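You operate a simulated robot arm through the tools that you are given. There is no shell and no other tool. Be economical: measure what you need, move in short steps, check, and stop when the job is done.

Carry out the task below with a simulated two-armed robot. There is one attempt and no reset: what you move stays moved.

Task
Hold the parts tray on the top of the winding bench steady with one hand and put the narrow brush from the lower shelf of the tall rack in it with the other.
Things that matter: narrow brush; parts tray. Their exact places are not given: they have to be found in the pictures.

It is judged by the outcome, as a careful person would: the job done as asked, and still so three seconds after it is handed in. It fails if anything else is knocked over, pushed out of place, dropped, spilled or broken.

Robot
Two 6-joint arms with two-finger grippers on one trunk, on a base that drives. Base frame: it is fixed to the floor where the robot stands at the start and does not move with it; the origin is under the middle of the robot, x ahead of it, y to its left, z up. Units: mm, degrees, N and s.
The left shoulder is at the start at [60, 143, 850], the right one opposite. With the tool pointing down near the work surface each hand reaches from about 300 to 720 mm from the robot's upright axis, wherever it stands, measured 20 degrees to its own side. Places, roughly: parts tray [-1500, -2500, 750]. Payload 2.45 kg a hand.
Tool frame (each hand has its own): the origin (TCP) lies between the finger pads and is the grasp point; the fingertips stand 26 mm ahead of it; z points along the fingers, y is the line along which they close. The gripper opens to 96 mm. The gripper's body begins 69 mm behind the TCP.
Orientation is told as [roll, pitch, yaw] about the base's x, y, z axes, in that order, counted from this pose: with the fingers straight down and closing along the base's y, the tool's x points along the base's -x, its y along +y and its z along -z.

Tools
- The arms move only by the tool move_arm. It takes "left_motion", "right_motion" or both (then of equal length, played together; a hand with none holds still); each is a list of rows, each a list of 3 entries, a list of its own where there are three numbers: the shift along the base's x, y, z in units of 500 mm (1.0 is 500 mm), then the turn, a rotation vector about the base's x, y, z in units of 45 degrees (1.0 is 45 degrees), then the finger opening in mm, from 0 to 96. In form: [[[dx, dy, dz], [wx, wy, wz], claw], ...]. A call has 1 to 12 rows; each row is the pose to reach, as a shift and turn from the pose commanded when the call began. A call with a number of a shift or a turn outside -1 to 1 is refused whole. Each row takes 0.2 s and may step no farther than 50 mm and 8.6 degrees from the row before; otherwise, or with a gripper value out of range, the whole call is refused. A pose out of reach is approached as far as the arm can. The call stops where the force on the tool passes 40 N (or 10 N more than at its start, if that is more) or the arm is blocked; 0.2 s more then pass. The fingers move at their own pace and stop on an object; they squeeze with about 40 N. The grip force told is the motor's: it shows also when the fingers shut on nothing. Time passes only in rows, and 0.2 s behind the last, so rows that repeat a pose let the fingers close. The reply holds the time, the measured pose of the TCP, the force on the tool along the base axes, the opening and the grip force, in the units named above and with some noise, with the torque about the TCP (base axes, N m) and any sound that the robot's microphone picked up.
- Cameras (640 x 400 px; columns grow to the right, rows downward): "scene" is now at [142.9, 14.3, 1449]; the picture's right is [0.32, -0.95, -0.00], its down [-0.72, -0.24, -0.65] and it looks along [0.62, 0.21, -0.76] (base axes); focal length 290 px, centre (320, 200). "left" rides on the left gripper at [82, -3, -98] in its tool frame; the picture's right is [0.04, 1.00, 0.00], its down [-0.73, 0.03, -0.68] and it looks along [-0.68, 0.03, 0.73] (tool axes); focal length 256 px, centre (320, 200). "right" rides on the right gripper at [82, 3, -98] in its tool frame; the picture's right is [-0.04, 1.00, 0.00], its down [-0.73, -0.03, -0.68] and it looks along [-0.68, -0.03, 0.73] (tool axes); focal length 256 px, centre (320, 200).
- get_image(camera): a new picture of that camera. It takes no simulated time.
- lift_body(by): slides the trunk up (or, below 0, down) by that many mm; the arms and the scene camera ride with it, the base frame stays. It gives what a move gives, with no picture.
- base_move(legs): drives the robot by 1 to 6 legs, each [ahead, turn to the left] in mm and degrees, along the robot's own axes; the way and the turn of a leg run together, so that a leg with both is an arc; at most 1500 mm and 180 degrees a leg. The arms and the cameras ride along, it lands a little off, and it stops where it bumps. It gives what a move gives.
- turn_head(pan, tilt): turns the head with the scene camera to pan (to the left, within 86 degrees either way) and tilt (down, from -29 to 69), counted from straight ahead of the robot. It gives what a move gives.
- pixel_to_xyz(camera, pixels): there is no depth. For up to 12 entries [column, row, z] of the newest picture of that camera ("zoom" is the newest enlarged one), the place [x, y] in the base frame at which the ray of that pixel passes the height z, good to about 2 mm, but the place of the scene camera against the robot may be out by one fixed shift of up to 18 mm in any direction. It takes no simulated time.
- close_up(camera, box): a new picture of the part [left, top, right, bottom] of that camera's present view, enlarged. It takes no simulated time.
- hand_in(): hands the job in; it is judged then, once.

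Keep the steps short. Do not move on a guess: measure, check each grasp and each placing, and mend mistakes. In all there are 80 turns and 58 pictures (those below and enlarged ones count). Leave the grippers open and the arms clear of the work at the hand-in unless told otherwise, and finish with a single line.

The tools are called after "Call:" as a command line: name --argument value ..., lists and objects as JSON in quotes. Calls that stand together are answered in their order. move_arm: Moves the arms, as the interface text tells. Its arguments: {"type":"object","properties":{"left_motion":{"type":"array","items":{"type":"array"}},"right_motion":{"type":"array","items":{"type":"array"}}},"required":[]} The other tools are called the same way: lift_body (by) slides the trunk up or down; base_move (legs) drives the base; turn_head (pan, tilt) turns the head that bears the scene camera; get_image (camera) takes a picture; pixel_to_xyz (camera, pixels) gives the place at which the rays of pixels pass given heights; close_up (camera, box) takes an enlarged picture of a part of a camera's view; hand_in () hands the job in.

At the start:

```text
time: 0.0
left_position: [382.5, 273.6, 1122.8]
left_tcp_rot: [0.0, -0.1, -0.1]
left_ft_force: [0.3, -0.5, -0.3]
left_torque: [0.0, -0.01, 0.02]
left_grip_width: 95.9
left_grip_force: 0.0
right_position: [367.5, -46.5, 1060.5]
right_tcp_rot: [0.0, 0.0, -0.2]
right_ft_force: [-0.4, -0.8, -0.5]
right_torque: [-0.01, -0.01, 0.02]
right_grip_width: 96.0
right_grip_force: 0.0
trunk travel left (down, up): [-475.0, 115.0]
robot x, y, heading: [0.7, -0.2, -0.1]
head pan, tilt: [18.6, 49.1]
```

scene: 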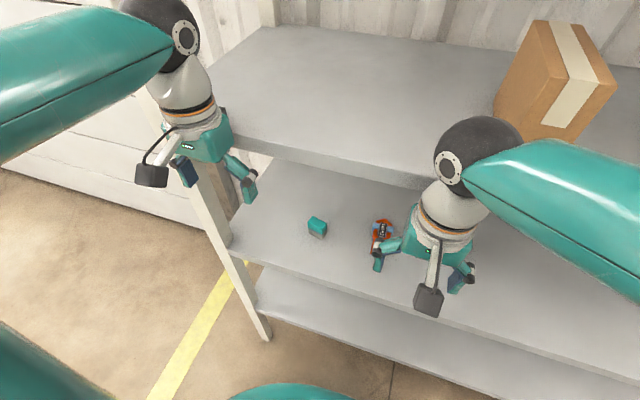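
right: 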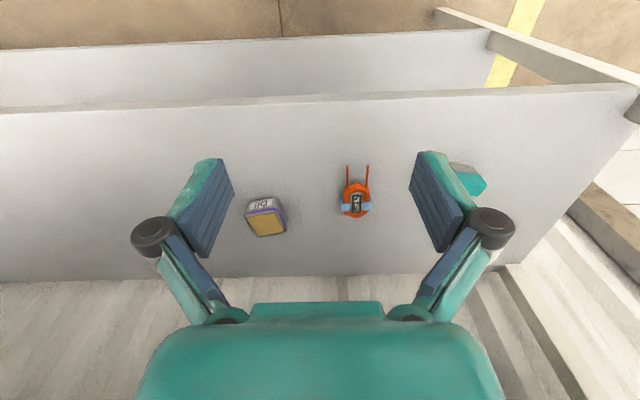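
left: 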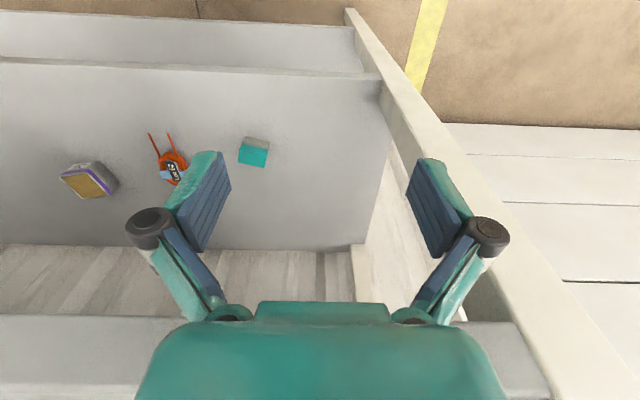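

I see a shelf unit right ahead with both arms above it. The brush is not obvious yet, so I'll look around with the head, first lower and to the right.

Call:
turn_head --pan -25 --tilt 35

Call:
get_image --camera "scene"

Call:
turn_head --pan -80 --tilt 20

Call:
get_image --camera "scene"

Call:
turn_head --pan 60 --tilt 20

Call:
get_image --camera "scene"

```text
time: 1.1
left_position: [382.4, 274.9, 1123.4]
left_tcp_rot: [0.0, 0.0, 0.0]
left_ft_force: [0.3, 0.4, -0.1]
left_torque: [-0.02, -0.03, 0.03]
left_grip_width: 95.8
left_grip_force: 0.0
right_position: [367.2, -45.5, 1061.0]
right_tcp_rot: [0.0, 0.0, -0.2]
right_ft_force: [0.0, 0.5, -0.4]
right_torque: [-0.02, -0.03, 0.0]
right_grip_width: 95.8
right_grip_force: 0.0
trunk travel left (down, up): [-475.0, 115.0]
robot x, y, heading: [0.6, 2.7, 0.2]
head pan, tilt: [-25.0, 35.0]
```

```text
54 pictures are left
```

scene: 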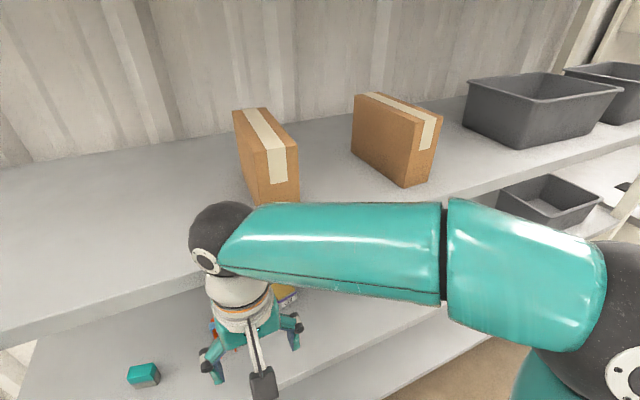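

```text
time: 2.4
left_position: [382.0, 275.0, 1124.1]
left_tcp_rot: [-0.1, 0.0, -0.1]
left_ft_force: [-1.0, -0.6, -0.3]
left_torque: [-0.01, 0.01, -0.01]
left_grip_width: 96.1
left_grip_force: 0.0
right_position: [368.5, -45.0, 1061.2]
right_tcp_rot: [0.0, 0.1, -0.2]
right_ft_force: [-0.1, 0.5, 0.0]
right_torque: [0.0, 0.02, -0.01]
right_grip_width: 96.1
right_grip_force: 0.1
trunk travel left (down, up): [-475.0, 115.0]
robot x, y, heading: [-1.8, 2.7, 0.0]
head pan, tilt: [-80.0, 20.0]
```

```text
53 pictures are left
```

scene: 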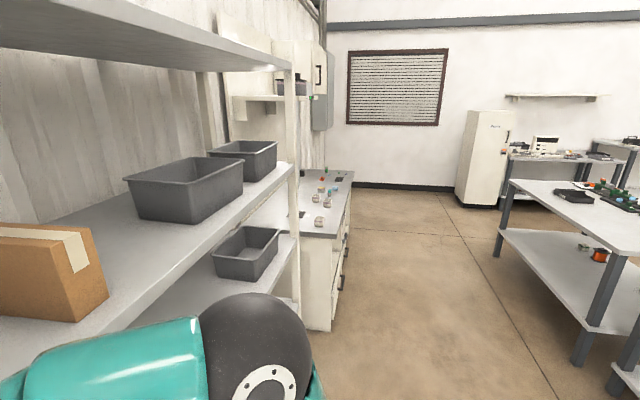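

```text
time: 4.6
left_position: [381.7, 275.4, 1122.8]
left_tcp_rot: [0.0, 0.0, -0.1]
left_ft_force: [1.0, 0.3, 0.0]
left_torque: [-0.04, 0.01, 0.03]
left_grip_width: 96.0
left_grip_force: 0.0
right_position: [368.1, -46.3, 1060.2]
right_tcp_rot: [0.0, 0.0, -0.3]
right_ft_force: [0.1, -0.2, 0.6]
right_torque: [-0.03, -0.01, 0.0]
right_grip_width: 96.0
right_grip_force: 0.0
trunk travel left (down, up): [-475.0, 115.0]
robot x, y, heading: [1.0, 1.2, 0.1]
head pan, tilt: [60.0, 20.0]
```

```text
52 pictures are left
```

scene: 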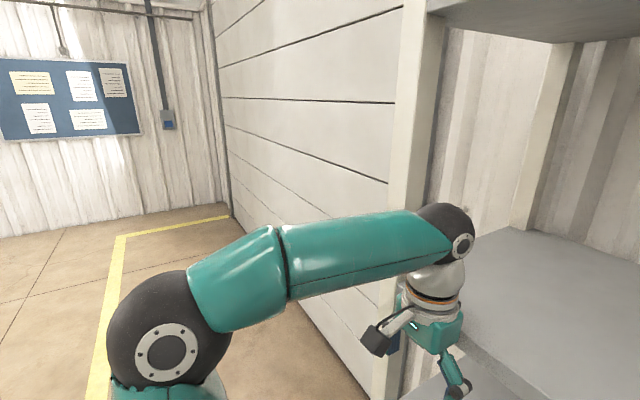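

The rack ahead is the tall rack. My arms hide its lower shelf, so I'll back off 450 mm and look again.

Call:
base_move --legs '[[-450, 0]]'

Call:
turn_head --pan 0 --tilt 35

Call:
get_image --camera "scene"

Call:
turn_head --pan -86 --tilt 25

Call:
get_image --camera "scene"

```text
time: 7.3
left_position: [-70.4, 276.9, 1123.1]
left_tcp_rot: [0.1, -0.1, 0.4]
left_ft_force: [0.4, 0.8, -0.1]
left_torque: [0.03, 0.0, 0.0]
left_grip_width: 96.2
left_grip_force: 0.0
right_position: [-80.7, -44.8, 1060.2]
right_tcp_rot: [0.0, 0.1, 0.4]
right_ft_force: [-0.1, 0.2, 0.4]
right_torque: [0.02, -0.01, -0.01]
right_grip_width: 95.9
right_grip_force: 0.1
trunk travel left (down, up): [-475.0, 115.0]
robot x, y, heading: [-447.7, -4.8, 0.2]
head pan, tilt: [60.0, 20.0]
```

```text
time: 8.6
left_position: [-68.3, 276.8, 1124.6]
left_tcp_rot: [0.1, -0.1, 0.4]
left_ft_force: [0.2, 0.1, 0.2]
left_torque: [0.02, 0.01, -0.01]
left_grip_width: 96.0
left_grip_force: 0.0
right_position: [-79.2, -43.1, 1062.1]
right_tcp_rot: [0.0, 0.0, 0.4]
right_ft_force: [-0.1, -0.5, 0.3]
right_torque: [0.01, -0.01, -0.02]
right_grip_width: 96.0
right_grip_force: 0.1
trunk travel left (down, up): [-475.0, 115.0]
robot x, y, heading: [-446.9, -0.8, 0.3]
head pan, tilt: [0.0, 35.0]
```

```text
51 pictures are left
```

scene: 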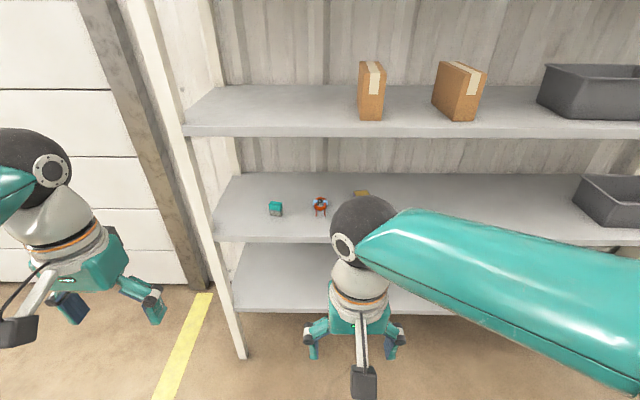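

```text
time: 10.2
left_position: [-67.8, 276.6, 1124.6]
left_tcp_rot: [0.0, 0.0, 0.4]
left_ft_force: [0.6, 0.2, -0.4]
left_torque: [0.03, 0.01, 0.02]
left_grip_width: 96.0
left_grip_force: 0.0
right_position: [-80.4, -43.3, 1061.6]
right_tcp_rot: [-0.1, 0.0, 0.4]
right_ft_force: [-0.1, 0.8, 0.3]
right_torque: [-0.02, -0.01, 0.02]
right_grip_width: 96.2
right_grip_force: 0.1
trunk travel left (down, up): [-475.0, 115.0]
robot x, y, heading: [-448.8, -3.0, 0.6]
head pan, tilt: [-85.9, 25.0]
```

```text
50 pictures are left
```

scene: 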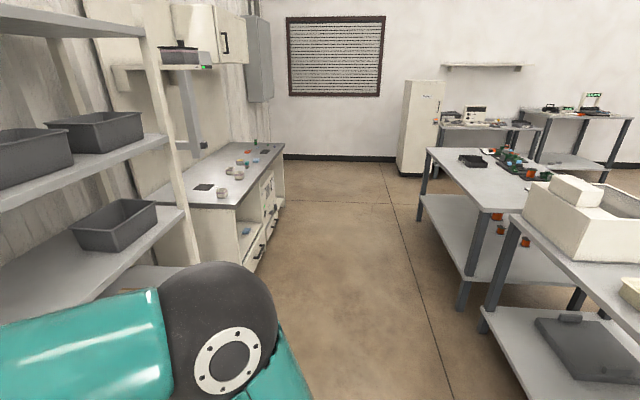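

The rack has several levels. The right arm hides the right part of the lower ones. In free space in front of the rack, I'll lower the right hand 300 mm and look again.

Call:
move_arm --right_motion '[[[0, 0, -0.1], [0, 0, 0], 96], [[0, 0, -0.2], [0, 0, 0], 96], [[0, 0, -0.3], [0, 0, 0], 96], [[0, 0, -0.4], [0, 0, 0], 96], [[0, 0, -0.5], [0, 0, 0], 96], [[0, 0, -0.6], [0, 0, 0], 96]]'

Call:
turn_head --pan -35 --tilt 35

Call:
get_image --camera "scene"

```text
time: 11.6
left_position: [-67.7, 277.3, 1123.9]
left_tcp_rot: [-0.1, -0.1, 0.5]
left_ft_force: [-0.4, 0.6, 0.0]
left_torque: [0.01, 0.01, -0.03]
left_grip_width: 96.0
left_grip_force: 0.0
right_position: [-82.9, -38.8, 760.8]
right_tcp_rot: [0.0, 0.1, 0.4]
right_ft_force: [-0.4, -1.0, 0.0]
right_torque: [0.03, 0.0, 0.01]
right_grip_width: 96.0
right_grip_force: 0.2
trunk travel left (down, up): [-475.0, 115.0]
robot x, y, heading: [-443.8, -1.1, 0.7]
head pan, tilt: [-85.9, 25.0]
```

```text
time: 12.8
left_position: [-68.6, 276.6, 1123.7]
left_tcp_rot: [0.1, 0.1, 0.4]
left_ft_force: [0.1, 1.7, -0.4]
left_torque: [-0.01, -0.02, 0.0]
left_grip_width: 95.9
left_grip_force: 0.1
right_position: [-82.4, -39.6, 762.4]
right_tcp_rot: [0.0, -0.1, 0.3]
right_ft_force: [0.3, -0.5, 0.6]
right_torque: [0.0, 0.0, 0.0]
right_grip_width: 96.2
right_grip_force: 0.0
trunk travel left (down, up): [-475.0, 115.0]
robot x, y, heading: [-449.5, -3.0, 0.5]
head pan, tilt: [-35.0, 35.0]
```

```text
49 pictures are left
```

scene: 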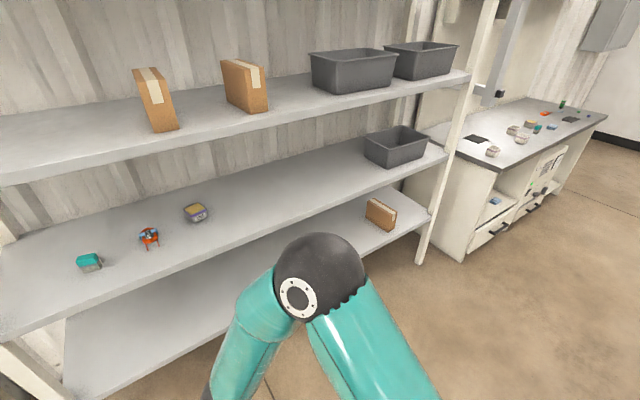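

On the middle shelf there are three items: a teal one (90,260), an orange one (148,237) and a yellowish one (196,211). I'll enlarge them.

Call:
close_up --camera "scene" --box '[60, 190, 220, 290]'

Call:
close_up --camera "scene" --box '[60, 250, 260, 400]'

```text
4.00 times, centred on (140, 240) of scene
```

zoom: 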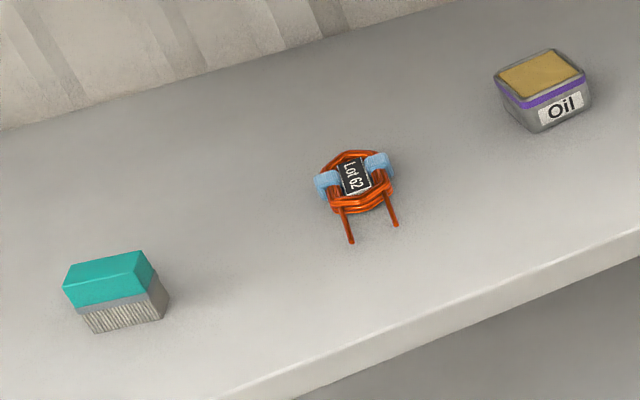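

```text
2.67 times, centred on (160, 325) of scene
```

zoom: 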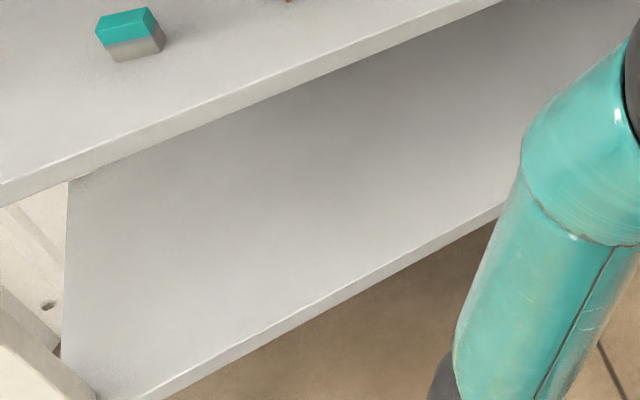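

The teal item at (90,260) is the brush: a teal block on bristles. Triangulating the first two hand pictures puts its top near [538,171,~850], with the shelf front edge at about x=424. I'll use the left hand. While clear of the rack, I'll lower it, tilt it 30° so the fingers point forward and down, line it up in y, and draw the right hand back.

Call:
move_arm --left_motion '[[[0, -0.04, -0.06], [0, -0.133, 0], 96], [[0, -0.08, -0.12], [0, -0.267, 0], 96], [[0, -0.12, -0.18], [0, -0.4, 0], 96], [[0, -0.16, -0.24], [0, -0.533, 0], 96], [[0, -0.2, -0.3], [0, -0.667, 0], 96]]' --right_motion '[[[-0.02, -0.04, 0], [0, 0, 0], 96], [[-0.04, -0.08, 0], [0, 0, 0], 96], [[-0.06, -0.12, 0], [0, 0, 0], 96], [[-0.08, -0.16, 0], [0, 0, 0], 96], [[-0.1, -0.2, 0], [0, 0, 0], 96]]'

Call:
base_move --legs '[[350, 0]]'

Call:
get_image --camera "left"

Call:
turn_head --pan 5 --tilt 40

Call:
get_image --camera "scene"

```text
time: 14.0
left_position: [-68.4, 175.5, 975.3]
left_tcp_rot: [-0.3, -30.1, 0.4]
left_ft_force: [0.4, -0.2, -0.3]
left_torque: [0.03, -0.01, 0.01]
left_grip_width: 96.0
left_grip_force: 0.2
right_position: [-128.7, -144.9, 760.1]
right_tcp_rot: [0.0, 0.1, 0.4]
right_ft_force: [0.2, 0.0, 0.7]
right_torque: [0.03, 0.0, 0.0]
right_grip_width: 95.9
right_grip_force: 0.0
trunk travel left (down, up): [-475.0, 115.0]
robot x, y, heading: [-447.3, -2.8, 0.6]
head pan, tilt: [-35.0, 35.0]
```

```text
time: 16.4
left_position: [298.1, 180.2, 974.5]
left_tcp_rot: [-0.3, -30.1, 0.4]
left_ft_force: [-0.2, -0.4, 0.6]
left_torque: [-0.03, 0.04, 0.01]
left_grip_width: 96.0
left_grip_force: 0.0
right_position: [236.8, -140.7, 759.9]
right_tcp_rot: [0.1, 0.1, 0.4]
right_ft_force: [-1.0, 0.0, 0.5]
right_torque: [0.0, 0.05, 0.01]
right_grip_width: 96.2
right_grip_force: 0.2
trunk travel left (down, up): [-475.0, 115.0]
robot x, y, heading: [-84.0, 3.4, 0.7]
head pan, tilt: [-35.0, 35.0]
```

```text
46 pictures are left
```

left: 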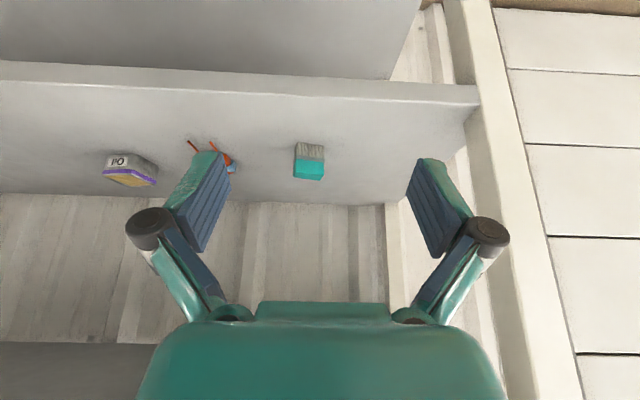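

```text
time: 17.4
left_position: [297.0, 181.7, 976.1]
left_tcp_rot: [-0.3, -30.0, 0.4]
left_ft_force: [-0.6, -0.5, -0.4]
left_torque: [0.0, -0.01, 0.0]
left_grip_width: 96.1
left_grip_force: 0.1
right_position: [234.9, -139.8, 759.7]
right_tcp_rot: [0.0, -0.1, 0.4]
right_ft_force: [0.6, 0.1, -0.7]
right_torque: [-0.05, 0.01, -0.01]
right_grip_width: 96.1
right_grip_force: 0.1
trunk travel left (down, up): [-475.0, 115.0]
robot x, y, heading: [-86.8, 2.9, 0.4]
head pan, tilt: [5.0, 40.0]
```

```text
45 pictures are left
```

scene: 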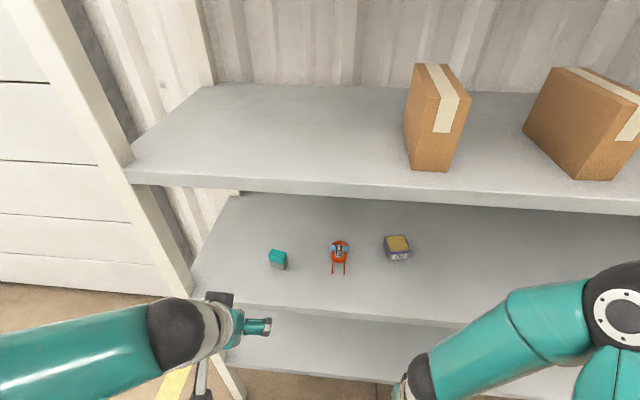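

The left camera sees the brush at about (310,161). I'll enlarge it for its corners.

Call:
close_up --camera "left" --box '[260, 120, 356, 180]'

Call:
close_up --camera "scene" --box '[230, 225, 326, 285]'

```text
6.67 times, centred on (308, 150) of left
```

zoom: 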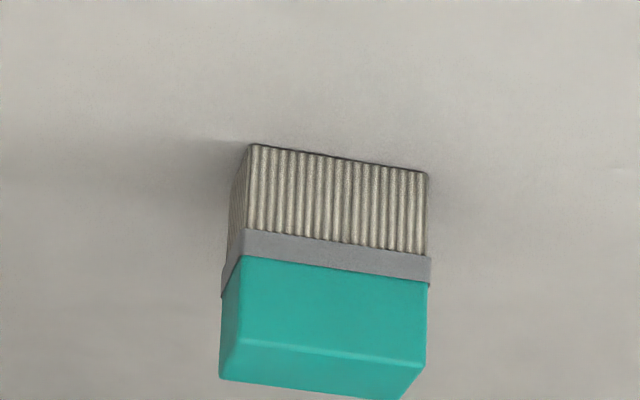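

```text
6.67 times, centred on (278, 255) of scene
```

zoom: 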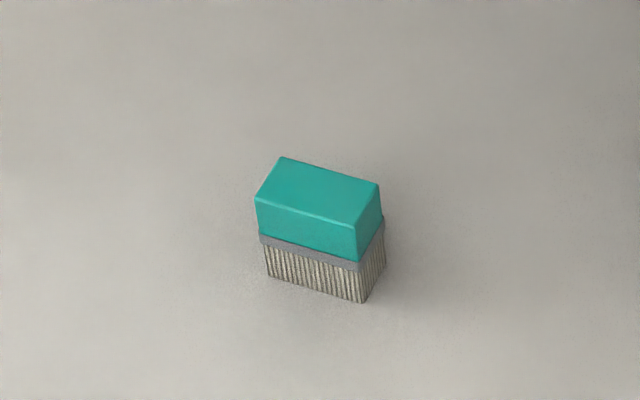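

Call:
pixel_to_xyz --camera "left" --pixels '[[297.2, 141.8, 780], [297.2, 141.8, 800], [297.2, 141.8, 820], [324.2, 146, 780], [324.2, 146, 800], [324.2, 146, 820], [295.7, 171, 840], [295.7, 171, 860], [323.8, 174.8, 840], [323.8, 174.8, 860], [293, 176.7, 850], [320.3, 179.7, 850]]'

Call:
pixel_to_xyz --camera "zoom" --pixels '[[268, 277, 780], [268, 277, 800], [268, 277, 820], [362, 302, 780], [362, 302, 800], [362, 302, 820], [256, 200, 840], [256, 200, 860], [357, 225, 840], [357, 225, 860], [282, 157, 850], [379, 184, 850]]'

```text
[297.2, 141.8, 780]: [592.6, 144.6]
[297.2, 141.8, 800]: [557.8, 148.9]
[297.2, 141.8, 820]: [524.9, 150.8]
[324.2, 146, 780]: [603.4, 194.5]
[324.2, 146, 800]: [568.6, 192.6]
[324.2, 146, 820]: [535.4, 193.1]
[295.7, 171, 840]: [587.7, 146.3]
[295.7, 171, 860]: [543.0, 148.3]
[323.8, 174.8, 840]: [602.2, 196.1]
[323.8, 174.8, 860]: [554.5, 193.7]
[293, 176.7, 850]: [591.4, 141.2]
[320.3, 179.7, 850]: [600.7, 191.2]
```

```text
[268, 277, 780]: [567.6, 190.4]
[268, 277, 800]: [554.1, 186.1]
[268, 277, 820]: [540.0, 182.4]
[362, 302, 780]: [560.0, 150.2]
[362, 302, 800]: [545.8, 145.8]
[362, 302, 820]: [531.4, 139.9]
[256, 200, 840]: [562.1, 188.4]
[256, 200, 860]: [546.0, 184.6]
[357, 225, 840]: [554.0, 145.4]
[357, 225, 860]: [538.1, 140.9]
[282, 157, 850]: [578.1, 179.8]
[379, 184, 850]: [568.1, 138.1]
```

Comparing rays, the brush foot is at z≈812, but the scene camera has an unknown shift. The brush is about 45 mm wide, 50 mm high and yawed about −12°. I'll move the hand forward 150 mm, still above the brush, and yaw it to match. That gives a second view from the left camera alone.

Call:
move_arm --left_motion '[[[0.08, -0.01, 0], [0, 0, -0.12], 96], [[0.16, -0.02, 0], [0, 0, -0.25], 96], [[0.24, -0.02, 0], [0, 0, -0.25], 96], [[0.3, -0.02, 0], [0, 0, -0.25], 96]]'

Call:
get_image --camera "left"

```text
time: 18.4
left_position: [443.9, 170.9, 975.4]
left_tcp_rot: [-0.3, -30.0, -10.7]
left_ft_force: [-0.5, 0.3, -0.2]
left_torque: [0.01, 0.0, -0.04]
left_grip_width: 95.8
left_grip_force: 0.1
right_position: [236.3, -140.4, 759.8]
right_tcp_rot: [-0.1, 0.1, 0.4]
right_ft_force: [0.1, 0.4, 0.2]
right_torque: [0.01, 0.0, 0.0]
right_grip_width: 95.7
right_grip_force: 0.0
trunk travel left (down, up): [-475.0, 115.0]
robot x, y, heading: [-82.9, 1.2, 0.7]
head pan, tilt: [5.0, 40.0]
```

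```text
42 pictures are left
```

left: 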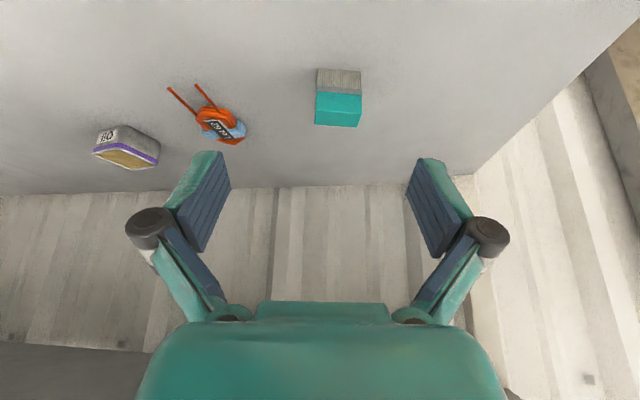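

Call:
close_up --camera "left" --box '[290, 65, 386, 125]'

Call:
pixel_to_xyz --camera "left" --pixels '[[319, 69, 790], [319, 69, 800], [319, 69, 810], [319, 69, 820], [361, 71, 790], [361, 71, 800], [361, 71, 810], [361, 71, 820]]'

```text
6.67 times, centred on (338, 95) of left
```

zoom: 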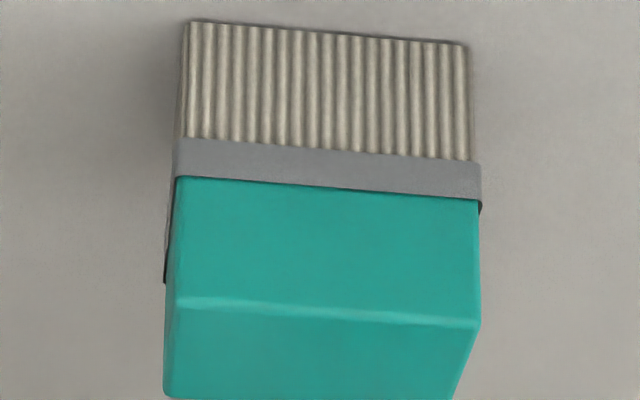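

```text
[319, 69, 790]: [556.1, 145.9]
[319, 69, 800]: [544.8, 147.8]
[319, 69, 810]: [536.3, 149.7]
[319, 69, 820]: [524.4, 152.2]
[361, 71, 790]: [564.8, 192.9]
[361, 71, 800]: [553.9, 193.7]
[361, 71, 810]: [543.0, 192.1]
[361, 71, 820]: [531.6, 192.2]
```

Both left-camera views put the foot at z≈820 and the front face at x≈525–530. I'll go down 60 mm and forward 30 mm, still above and in front of the brush, and measure again.

Call:
move_arm --left_motion '[[[0.03, 0, -0.06], [0, 0, 0], 96], [[0.06, 0, -0.12], [0, 0, 0], 96]]'

Call:
get_image --camera "left"

```text
time: 19.0
left_position: [475.6, 170.3, 914.1]
left_tcp_rot: [-0.3, -30.0, -10.8]
left_ft_force: [-0.3, 0.6, 0.0]
left_torque: [0.02, -0.01, 0.02]
left_grip_width: 95.9
left_grip_force: 0.1
right_position: [236.4, -140.8, 759.4]
right_tcp_rot: [0.0, 0.0, 0.5]
right_ft_force: [-0.2, 0.3, 0.1]
right_torque: [0.04, 0.0, 0.04]
right_grip_width: 95.8
right_grip_force: 0.1
trunk travel left (down, up): [-475.0, 115.0]
robot x, y, heading: [-84.1, 2.7, 0.5]
head pan, tilt: [5.0, 40.0]
```

```text
40 pictures are left
```

left: 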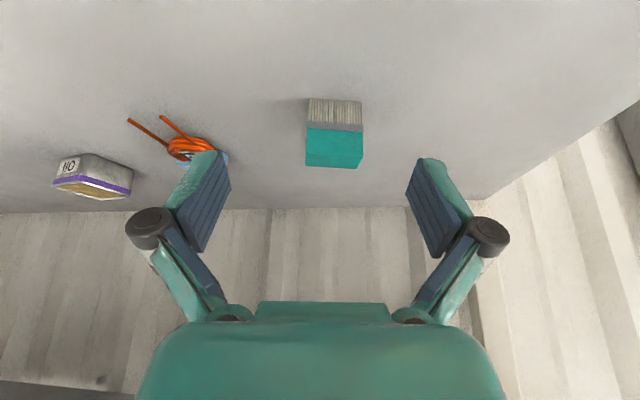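

Call:
pixel_to_xyz --camera "left" --pixels '[[309, 98, 800], [309, 98, 810], [309, 98, 820], [309, 98, 830], [361, 101, 800], [361, 101, 810], [361, 101, 820], [361, 101, 830], [306, 155, 860], [306, 155, 870], [363, 157, 860], [363, 157, 870]]'

```text
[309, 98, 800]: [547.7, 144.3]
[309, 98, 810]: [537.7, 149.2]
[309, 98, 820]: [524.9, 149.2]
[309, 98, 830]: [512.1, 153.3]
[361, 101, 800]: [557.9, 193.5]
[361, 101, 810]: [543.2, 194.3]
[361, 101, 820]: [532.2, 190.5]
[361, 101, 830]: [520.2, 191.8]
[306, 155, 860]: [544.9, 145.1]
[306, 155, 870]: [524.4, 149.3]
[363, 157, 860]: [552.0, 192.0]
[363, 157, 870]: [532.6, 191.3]
```

Everything agrees now: foot z=820, top z≈870, front face from (525,149) to (532,191). That makes the brush about 43 mm wide, with its centre near (540,168). I'll narrow the opening to 80, straddle it with the TCP at (538,169,861), and stop before closing.

Call:
move_arm --left_motion '[[[0, 0, 0], [0, 0, 0], 80], [[0.04, 0, -0.035], [0, 0, 0], 80], [[0.08, 0, -0.07], [0, 0, 0], 80], [[0.124, -0.002, -0.106], [0, 0, 0], 80]]'

Call:
get_image --camera "left"

```text
time: 20.0
left_position: [539.7, 168.3, 861.3]
left_tcp_rot: [-0.3, -30.0, -10.8]
left_ft_force: [0.1, -0.6, -0.9]
left_torque: [-0.02, -0.01, -0.01]
left_grip_width: 80.0
left_grip_force: 0.0
right_position: [235.0, -140.6, 759.8]
right_tcp_rot: [0.0, 0.0, 0.5]
right_ft_force: [0.7, 0.3, -0.3]
right_torque: [0.04, -0.01, 0.0]
right_grip_width: 96.0
right_grip_force: 0.1
trunk travel left (down, up): [-475.0, 115.0]
robot x, y, heading: [-84.9, 3.3, 0.6]
head pan, tilt: [5.0, 40.0]
```

```text
39 pictures are left
```

left: 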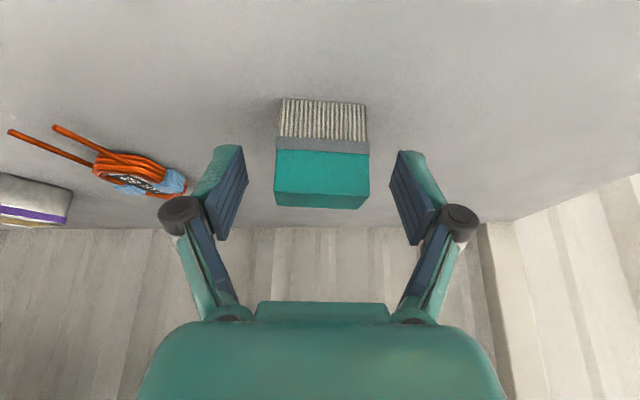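

The brush sits between the pads, with the TCP projecting to about row 186 on the teal block. Next I close.

Call:
move_arm --left_motion '[[[0, 0, 0], [0, 0, 0], 60], [[0, 0, 0], [0, 0, 0], 40], [[0, 0, 0], [0, 0, 0], 30], [[0, 0, 0], [0, 0, 0], 30]]'

Call:
get_image --camera "left"

```text
time: 21.0
left_position: [540.8, 168.5, 863.2]
left_tcp_rot: [-0.3, -30.1, -10.8]
left_ft_force: [0.6, -0.9, -0.1]
left_torque: [0.02, 0.02, -0.02]
left_grip_width: 43.0
left_grip_force: 40.2
right_position: [235.1, -140.9, 760.3]
right_tcp_rot: [0.0, 0.0, 0.4]
right_ft_force: [-0.1, -1.0, 0.1]
right_torque: [-0.01, -0.02, 0.02]
right_grip_width: 95.8
right_grip_force: 0.0
trunk travel left (down, up): [-475.0, 115.0]
robot x, y, heading: [-85.7, 3.3, 0.5]
head pan, tilt: [5.0, 40.0]
```

```text
38 pictures are left
```

left: 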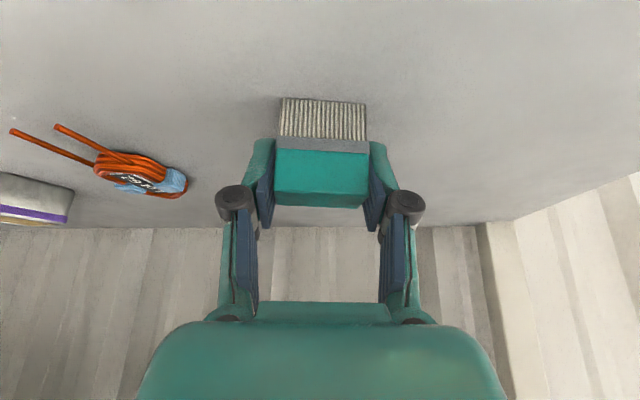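

It is gripped: opening 43.0, force 40 N. Now I lift 70 mm, check, and draw back out.

Call:
move_arm --left_motion '[[[0, 0, 0.04], [0, 0, 0], 30], [[0, 0, 0.1], [0, 0, 0], 30], [[0, 0, 0.14], [0, 0, 0], 30], [[-0.08, 0, 0.14], [0, 0, 0], 30], [[-0.16, 0, 0.14], [0, 0, 0], 30], [[-0.24, 0, 0.14], [0, 0, 0], 30], [[-0.32, 0, 0.14], [0, 0, 0], 30], [[-0.38, 0, 0.14], [0, 0, 0], 30]]'

Call:
get_image --camera "left"

```text
time: 22.8
left_position: [347.9, 169.1, 932.4]
left_tcp_rot: [-0.4, -30.0, -10.7]
left_ft_force: [-1.2, -0.1, 0.7]
left_torque: [-0.04, -0.03, -0.01]
left_grip_width: 30.0
left_grip_force: 0.0
right_position: [235.5, -140.2, 761.1]
right_tcp_rot: [0.0, -0.1, 0.4]
right_ft_force: [0.0, -0.4, 0.3]
right_torque: [0.0, -0.02, -0.01]
right_grip_width: 95.9
right_grip_force: 0.1
trunk travel left (down, up): [-475.0, 115.0]
robot x, y, heading: [-82.9, 1.2, 0.8]
head pan, tilt: [5.0, 40.0]
```

```text
37 pictures are left
```

left: 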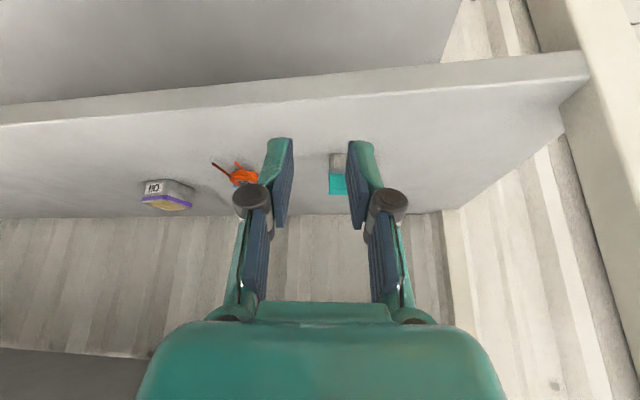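

The fingers shut to 30: the brush slipped out and is still on the shelf at about (338,175). I'll look closely at how it stands now.

Call:
move_arm --left_motion '[[[0, 0, 0.02], [0, 0, 0], 60], [[0, 0, 0.04], [0, 0, 0], 96]]'

Call:
close_up --camera "left" --box '[280, 140, 376, 200]'

Call:
close_up --camera "scene" --box '[230, 225, 326, 285]'

```text
time: 23.4
left_position: [348.3, 170.5, 953.1]
left_tcp_rot: [-0.3, -30.1, -10.8]
left_ft_force: [0.2, 0.3, -0.6]
left_torque: [0.0, 0.02, -0.01]
left_grip_width: 95.8
left_grip_force: 0.0
right_position: [236.0, -141.1, 760.3]
right_tcp_rot: [0.1, -0.1, 0.4]
right_ft_force: [0.8, -0.3, 0.4]
right_torque: [0.01, 0.01, 0.02]
right_grip_width: 95.8
right_grip_force: 0.1
trunk travel left (down, up): [-475.0, 115.0]
robot x, y, heading: [-81.4, 0.4, 0.6]
head pan, tilt: [5.0, 40.0]
```

```text
6.67 times, centred on (328, 170) of left
```

zoom: 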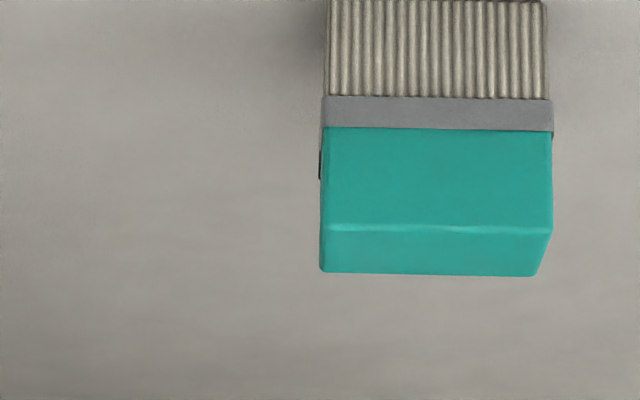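

```text
6.67 times, centred on (278, 255) of scene
```

zoom: 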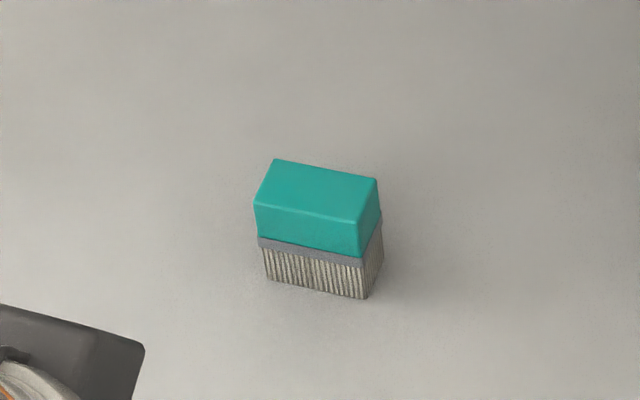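

It stands as before, squared up with the gripper. The pads only caught its upper edge near the ferrule, so I'll go again about 9 mm lower, TCP z≈853, with the fingertips still clear of the shelf at 820.

Call:
move_arm --left_motion '[[[0.09, 0, 0], [0, 0, 0], 80], [[0.18, 0, -0.02], [0, 0, 0], 80], [[0.26, 0, -0.06], [0, 0, 0], 80], [[0.33, 0, -0.12], [0, 0, 0], 80], [[0.385, -0.004, -0.17], [0, 0, 0], 80], [[0.385, -0.004, -0.2], [0, 0, 0], 80]]'

Call:
get_image --camera "left"

```text
time: 24.8
left_position: [542.1, 167.2, 855.1]
left_tcp_rot: [-0.3, -30.0, -10.8]
left_ft_force: [0.1, -0.5, -0.7]
left_torque: [-0.03, -0.01, -0.02]
left_grip_width: 79.8
left_grip_force: 0.2
right_position: [236.1, -140.1, 760.1]
right_tcp_rot: [0.1, 0.1, 0.5]
right_ft_force: [-0.8, 0.3, -0.5]
right_torque: [0.03, -0.01, 0.02]
right_grip_width: 96.1
right_grip_force: 0.1
trunk travel left (down, up): [-475.0, 115.0]
robot x, y, heading: [-87.8, 3.1, 0.5]
head pan, tilt: [5.0, 40.0]
```

```text
34 pictures are left
```

left: 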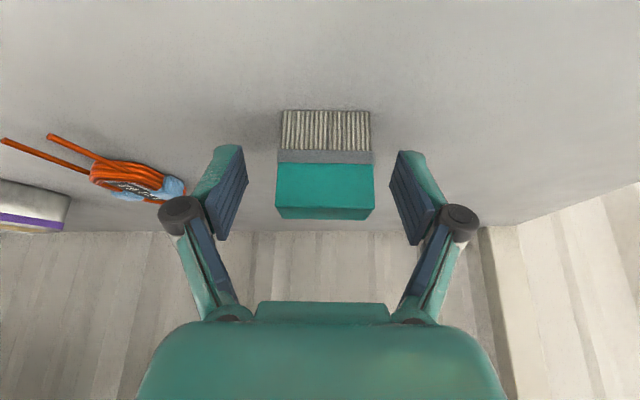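

The pads now straddle the ferrule, the middle of the brush. I'll close fully, wait, and then lift only 10 mm to read the forces.

Call:
move_arm --left_motion '[[[0, 0, 0], [0, 0, 0], 50], [[0, 0, 0], [0, 0, 0], 20], [[0, 0, 0], [0, 0, 0], 0], [[0, 0, 0], [0, 0, 0], 0], [[0, 0, 0.006], [0, 0, 0], 0], [[0, 0, 0.012], [0, 0, 0], 0], [[0, 0, 0.02], [0, 0, 0], 0]]'

Call:
get_image --camera "left"

```text
time: 26.4
left_position: [540.4, 167.6, 862.0]
left_tcp_rot: [-0.3, -30.0, -10.8]
left_ft_force: [0.1, 0.1, 0.1]
left_torque: [-0.01, -0.01, 0.03]
left_grip_width: 42.5
left_grip_force: 39.9
right_position: [235.0, -140.9, 761.1]
right_tcp_rot: [0.0, 0.1, 0.5]
right_ft_force: [0.2, -0.6, -1.1]
right_torque: [0.02, 0.0, 0.01]
right_grip_width: 96.1
right_grip_force: 0.1
trunk travel left (down, up): [-475.0, 115.0]
robot x, y, heading: [-82.7, 4.5, 0.6]
head pan, tilt: [5.0, 40.0]
```

```text
33 pictures are left
```

left: 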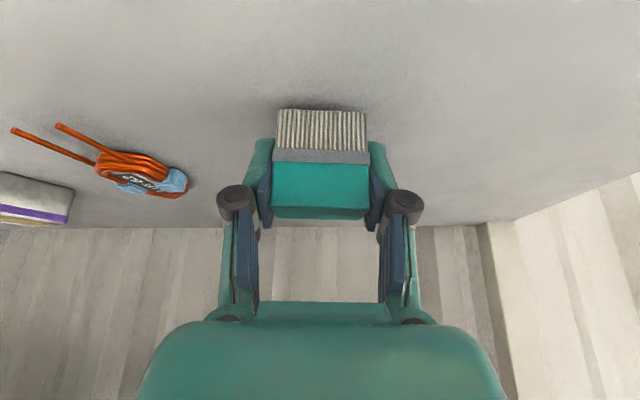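

The brush stays fixed in the camera view at rows 110–217 while the shelf shifted, so it seems to be rising. I'll lift another 50 mm slowly and check.

Call:
move_arm --left_motion '[[[0, 0, 0.02], [0, 0, 0], 0], [[0, 0, 0.04], [0, 0, 0], 0], [[0, 0, 0.06], [0, 0, 0], 0], [[0, 0, 0.08], [0, 0, 0], 0], [[0, 0, 0.1], [0, 0, 0], 0]]'

Call:
get_image --camera "left"

```text
time: 27.6
left_position: [541.3, 166.5, 913.7]
left_tcp_rot: [-0.3, -30.1, -10.9]
left_ft_force: [-0.3, 0.6, 0.3]
left_torque: [-0.05, -0.01, 0.0]
left_grip_width: 42.2
left_grip_force: 39.9
right_position: [236.6, -139.9, 761.4]
right_tcp_rot: [0.1, 0.0, 0.4]
right_ft_force: [0.3, 0.5, -0.8]
right_torque: [0.01, 0.01, 0.02]
right_grip_width: 96.1
right_grip_force: 0.1
trunk travel left (down, up): [-475.0, 115.0]
robot x, y, heading: [-83.0, 0.9, 0.6]
head pan, tilt: [5.0, 40.0]
```

```text
32 pictures are left
```

left: 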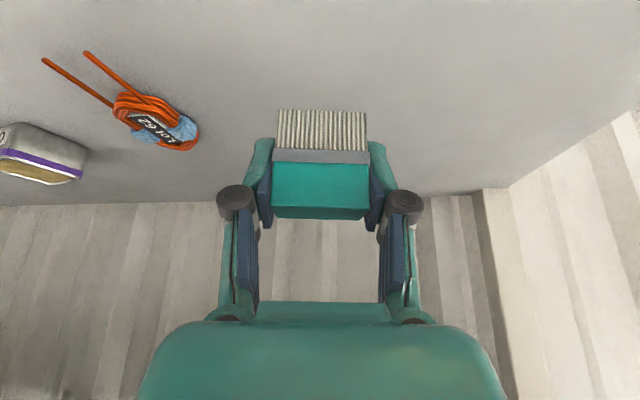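

It is held. Now I withdraw slowly straight back out of the rack and raise the right hand for travel.

Call:
move_arm --left_motion '[[[-0.06, 0, 0], [0, 0, 0], 0], [[-0.12, 0, 0.0], [0, 0, 0], 0], [[-0.18, 0, 0.0], [0, 0, 0], 0], [[-0.24, 0, 0.0], [0, 0, 0], 0], [[-0.3, 0, 0], [0, 0, 0], 0], [[-0.36, 0, 0], [0, 0, 0], 0], [[-0.4, 0, 0], [0, 0, 0], 0]]' --right_motion '[[[0, 0, 0.06], [0, 0, 0], 96], [[0, 0, 0.12], [0, 0, 0], 96], [[0, 0, 0.18], [0, 0, 0], 96], [[0, 0, 0.24], [0, 0, 0], 96], [[0, 0, 0.3], [0, 0, 0], 96], [[0, 0, 0.36], [0, 0, 0], 96], [[0, 0, 0.4], [0, 0, 0], 96]]'

Call:
base_move --legs '[[-400, 0]]'

Call:
turn_head --pan -80 --tilt 30

Call:
get_image --camera "scene"

Call:
get_image --camera "left"

```text
time: 29.2
left_position: [339.6, 166.7, 912.4]
left_tcp_rot: [-0.3, -30.1, -10.8]
left_ft_force: [-0.1, 1.1, -0.7]
left_torque: [0.0, -0.04, 0.02]
left_grip_width: 42.2
left_grip_force: 40.4
right_position: [236.6, -142.4, 962.7]
right_tcp_rot: [0.1, 0.0, 0.5]
right_ft_force: [-0.4, 0.7, 0.2]
right_torque: [-0.01, 0.0, 0.0]
right_grip_width: 95.8
right_grip_force: 0.0
trunk travel left (down, up): [-475.0, 115.0]
robot x, y, heading: [-86.4, 1.6, 0.8]
head pan, tilt: [5.0, 40.0]
```

```text
time: 31.8
left_position: [-61.0, 163.6, 911.5]
left_tcp_rot: [-0.3, -30.1, -10.6]
left_ft_force: [1.0, -0.1, -0.1]
left_torque: [-0.03, -0.01, 0.03]
left_grip_width: 42.2
left_grip_force: 40.4
right_position: [-164.8, -146.3, 961.9]
right_tcp_rot: [0.0, 0.0, 0.6]
right_ft_force: [-0.4, -0.4, -0.4]
right_torque: [0.0, -0.02, -0.03]
right_grip_width: 95.9
right_grip_force: 0.1
trunk travel left (down, up): [-475.0, 115.0]
robot x, y, heading: [-487.1, -8.8, 0.9]
head pan, tilt: [5.0, 40.0]
```

```text
time: 33.4
left_position: [-60.3, 163.4, 913.3]
left_tcp_rot: [-0.3, -30.0, -10.6]
left_ft_force: [-0.2, 0.1, -0.7]
left_torque: [0.01, -0.02, -0.02]
left_grip_width: 42.3
left_grip_force: 39.9
right_position: [-163.6, -146.7, 962.2]
right_tcp_rot: [-0.1, 0.0, 0.6]
right_ft_force: [0.2, 0.5, 0.5]
right_torque: [-0.03, -0.02, 0.0]
right_grip_width: 96.3
right_grip_force: 0.0
trunk travel left (down, up): [-475.0, 115.0]
robot x, y, heading: [-483.8, -2.5, 0.6]
head pan, tilt: [-80.0, 30.0]
```

```text
31 pictures are left
```

scene: 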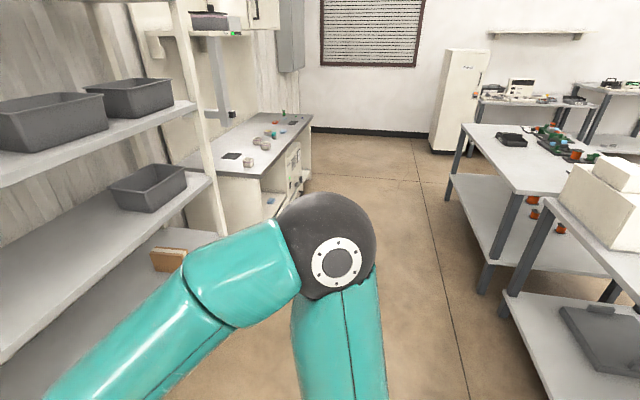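

```text
30 pictures are left
```

left: 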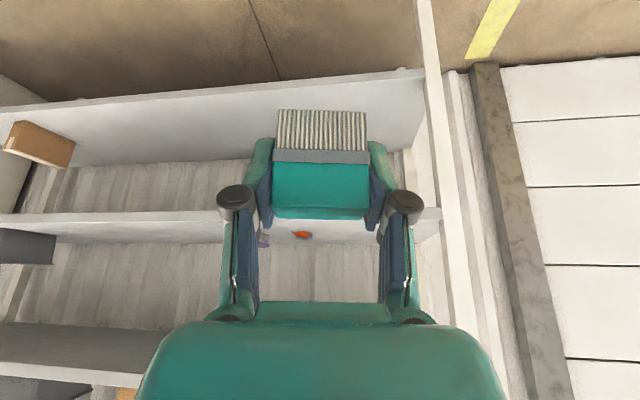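

The brush is held well. The tray lies at about −115° from here, which fits the bench with green parts around column 520. I'll measure its legs and top corners for route planning and enlarge it.

Call:
pixel_to_xyz --camera "scene" --pixels '[[448, 202, 0], [484, 292, 0], [463, 124, 750], [488, 190, 750], [515, 135, 760], [550, 132, 760], [512, 300, 0], [507, 315, 0], [549, 192, 750]]'

Call:
close_up --camera "scene" --box '[440, 100, 640, 225]'

```text
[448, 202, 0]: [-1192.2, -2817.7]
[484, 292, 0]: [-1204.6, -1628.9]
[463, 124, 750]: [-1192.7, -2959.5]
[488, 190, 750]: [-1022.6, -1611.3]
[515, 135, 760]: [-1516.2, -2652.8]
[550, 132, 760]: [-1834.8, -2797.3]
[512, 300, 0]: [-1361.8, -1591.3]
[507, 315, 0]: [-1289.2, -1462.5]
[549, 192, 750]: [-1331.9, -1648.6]
```

```text
3.20 times, centred on (540, 162) of scene
```

zoom: 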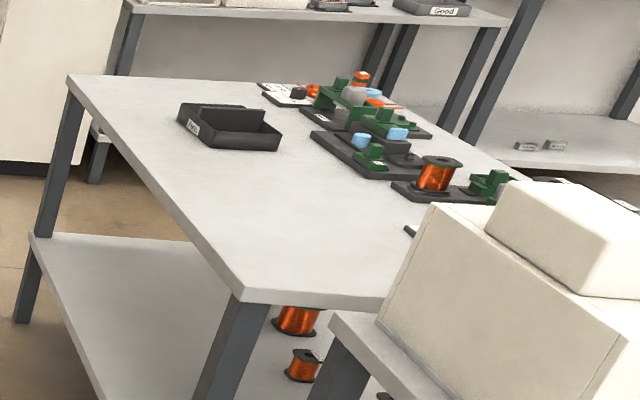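

The parts tray is the dark tray at about (515,138), near [-1500,-2550]. The bench's aisle edge is at x≈−1190 and the aisle is clear. I'll turn right, drive down the aisle and look again.

Call:
base_move --legs '[[0, -90.6], [1250, 0], [1200, 0]]'

Call:
turn_head --pan -75 --tilt 40

Call:
get_image --camera "scene"

```text
time: 36.9
left_position: [-170.3, -333.3, 913.7]
left_tcp_rot: [-0.1, -30.1, -78.5]
left_ft_force: [0.2, 0.2, -0.7]
left_torque: [0.01, -0.01, 0.01]
left_grip_width: 42.4
left_grip_force: 40.1
right_position: [-496.0, -356.4, 963.7]
right_tcp_rot: [0.0, 0.0, -67.3]
right_ft_force: [-0.4, 0.3, -0.1]
right_torque: [0.03, -0.01, 0.02]
right_grip_width: 96.0
right_grip_force: 0.1
trunk travel left (down, up): [-475.0, 115.0]
robot x, y, heading: [-451.0, 12.2, -67.6]
head pan, tilt: [-80.0, 30.0]
stopped in leg 1: the robot was blocked; the commanded pose is now the measured one
```

```text
time: 37.6
left_position: [-168.9, -332.9, 912.9]
left_tcp_rot: [-0.3, -30.1, -78.5]
left_ft_force: [-0.4, 0.1, -2.0]
left_torque: [0.02, -0.01, -0.01]
left_grip_width: 42.1
left_grip_force: 40.3
right_position: [-493.8, -354.7, 962.8]
right_tcp_rot: [0.0, -0.1, -67.2]
right_ft_force: [-0.1, 0.2, 0.4]
right_torque: [-0.01, -0.02, 0.01]
right_grip_width: 96.2
right_grip_force: 0.1
trunk travel left (down, up): [-475.0, 115.0]
robot x, y, heading: [-454.5, 9.3, -67.6]
head pan, tilt: [-75.0, 40.0]
```

```text
28 pictures are left
```

scene: 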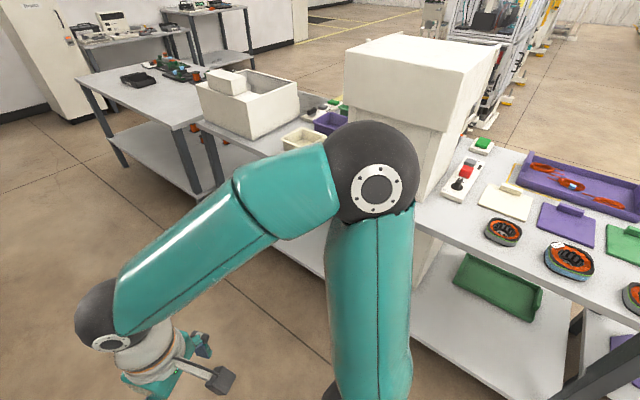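

The turn was blocked at heading −67°. The right elbow or the base's rear is probably touching the bench with the white box, which stands close behind me. I'll undo a few degrees of turn and look.

Call:
base_move --legs '[[0, 10]]'

Call:
turn_head --pan -86 --tilt 45

Call:
get_image --camera "scene"

```text
time: 38.7
left_position: [-110.9, -276.1, 913.7]
left_tcp_rot: [-0.3, -30.1, -68.1]
left_ft_force: [0.0, 0.4, -0.8]
left_torque: [-0.03, -0.02, -0.01]
left_grip_width: 42.3
left_grip_force: 39.5
right_position: [-429.2, -357.1, 962.6]
right_tcp_rot: [-0.1, -0.1, -56.8]
right_ft_force: [0.3, -0.5, -0.2]
right_torque: [0.03, 0.03, 0.0]
right_grip_width: 96.2
right_grip_force: 0.1
trunk travel left (down, up): [-475.0, 115.0]
robot x, y, heading: [-459.2, 7.9, -57.5]
head pan, tilt: [-75.0, 40.0]
```

```text
time: 39.5
left_position: [-111.7, -276.5, 913.7]
left_tcp_rot: [-0.3, -30.1, -68.1]
left_ft_force: [-0.4, -0.8, -1.0]
left_torque: [-0.01, 0.02, -0.02]
left_grip_width: 42.3
left_grip_force: 40.1
right_position: [-429.5, -355.6, 964.1]
right_tcp_rot: [0.0, -0.1, -56.8]
right_ft_force: [-0.3, 0.4, 0.2]
right_torque: [-0.01, -0.02, 0.03]
right_grip_width: 96.1
right_grip_force: 0.1
trunk travel left (down, up): [-475.0, 115.0]
robot x, y, heading: [-455.0, 6.7, -57.6]
head pan, tilt: [-85.9, 45.0]
```

```text
27 pictures are left
```

scene: 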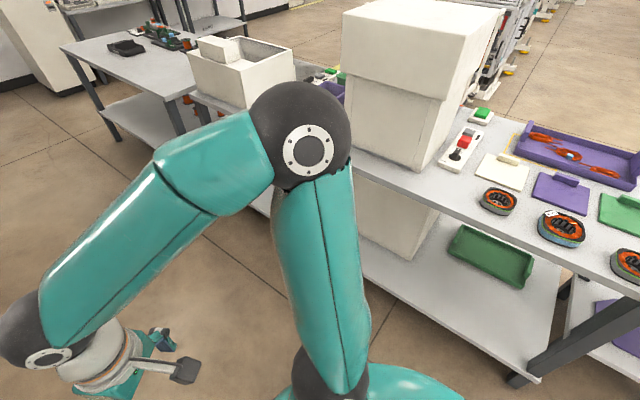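

The right elbow was next to the tall white box, which is standing upright. I'll measure bench edge points before moving away from it.

Call:
pixel_to_xyz --camera "scene" --pixels '[[350, 165, 760], [432, 205, 760], [560, 285, 760], [190, 95, 760], [60, 47, 750], [185, 120, 750], [515, 380, 0], [120, 140, 0]]'

```text
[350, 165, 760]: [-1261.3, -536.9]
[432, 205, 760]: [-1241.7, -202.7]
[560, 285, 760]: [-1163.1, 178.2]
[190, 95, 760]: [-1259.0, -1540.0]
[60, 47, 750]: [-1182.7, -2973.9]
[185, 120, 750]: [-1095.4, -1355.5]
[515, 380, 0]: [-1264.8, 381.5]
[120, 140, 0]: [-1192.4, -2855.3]
```

The bench edge at −1240 looks too far away to have blocked me. I'll check the area in front and on the left before going on.

Call:
turn_head --pan -25 --tilt 45

Call:
get_image --camera "scene"

Call:
turn_head --pan 70 --tilt 45

Call:
get_image --camera "scene"

```text
time: 40.8
left_position: [-113.4, -276.3, 914.1]
left_tcp_rot: [-0.2, -30.1, -68.1]
left_ft_force: [0.5, -1.0, -1.1]
left_torque: [-0.01, 0.0, 0.0]
left_grip_width: 42.6
left_grip_force: 40.0
right_position: [-428.3, -356.7, 963.6]
right_tcp_rot: [0.0, 0.0, -56.9]
right_ft_force: [-0.1, -0.1, 0.2]
right_torque: [0.05, -0.03, -0.01]
right_grip_width: 96.2
right_grip_force: 0.2
trunk travel left (down, up): [-475.0, 115.0]
robot x, y, heading: [-457.1, 13.4, -57.7]
head pan, tilt: [-25.0, 45.0]
```

```text
26 pictures are left
```

scene: 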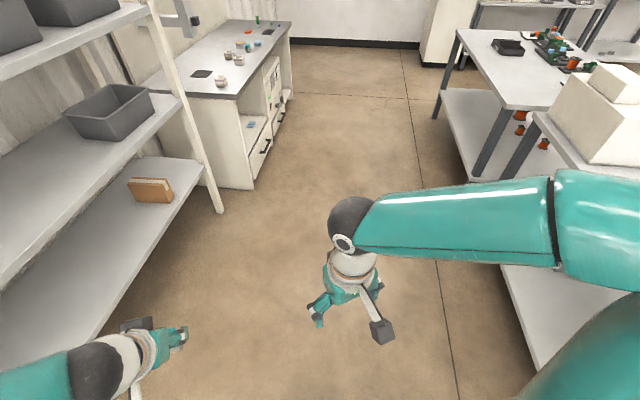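

```text
time: 42.5
left_position: [-112.2, -276.8, 912.4]
left_tcp_rot: [-0.3, -30.1, -68.1]
left_ft_force: [0.9, 0.8, -0.5]
left_torque: [0.02, 0.02, -0.01]
left_grip_width: 42.3
left_grip_force: 40.0
right_position: [-428.2, -356.4, 963.6]
right_tcp_rot: [0.1, 0.0, -56.8]
right_ft_force: [-0.2, -0.2, 0.3]
right_torque: [0.02, -0.02, 0.07]
right_grip_width: 96.1
right_grip_force: 0.1
trunk travel left (down, up): [-475.0, 115.0]
robot x, y, heading: [-452.5, 10.2, -57.0]
head pan, tilt: [70.0, 45.0]
```

```text
25 pictures are left
```

scene: 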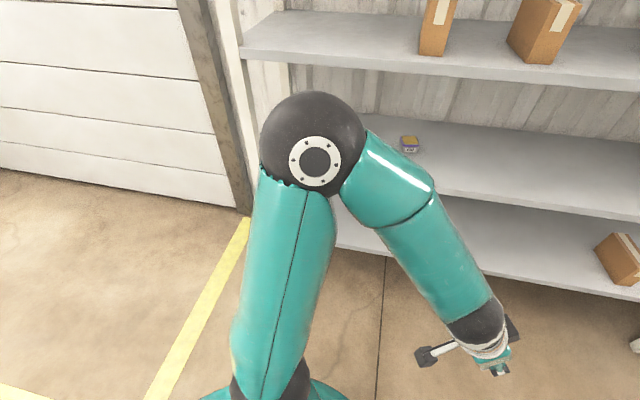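

Nothing visible near the arms explains the block, so something may be behind the robot out of view. I'll drive ahead 250 mm into the open aisle, away from the contact, and then finish the turn.

Call:
base_move --legs '[[250, 0], [0, -31]]'

```text
time: 46.0
left_position: [-167.0, -620.5, 913.5]
left_tcp_rot: [-0.3, -30.1, -98.0]
left_ft_force: [-1.2, -0.7, -0.6]
left_torque: [0.01, 0.02, 0.02]
left_grip_width: 42.2
left_grip_force: 40.3
right_position: [-481.2, -532.3, 963.4]
right_tcp_rot: [0.0, -0.1, -86.7]
right_ft_force: [-0.2, -0.4, -0.3]
right_torque: [0.02, 0.04, 0.02]
right_grip_width: 95.8
right_grip_force: 0.1
trunk travel left (down, up): [-475.0, 115.0]
robot x, y, heading: [-306.7, -198.9, -87.4]
head pan, tilt: [70.0, 45.0]
```

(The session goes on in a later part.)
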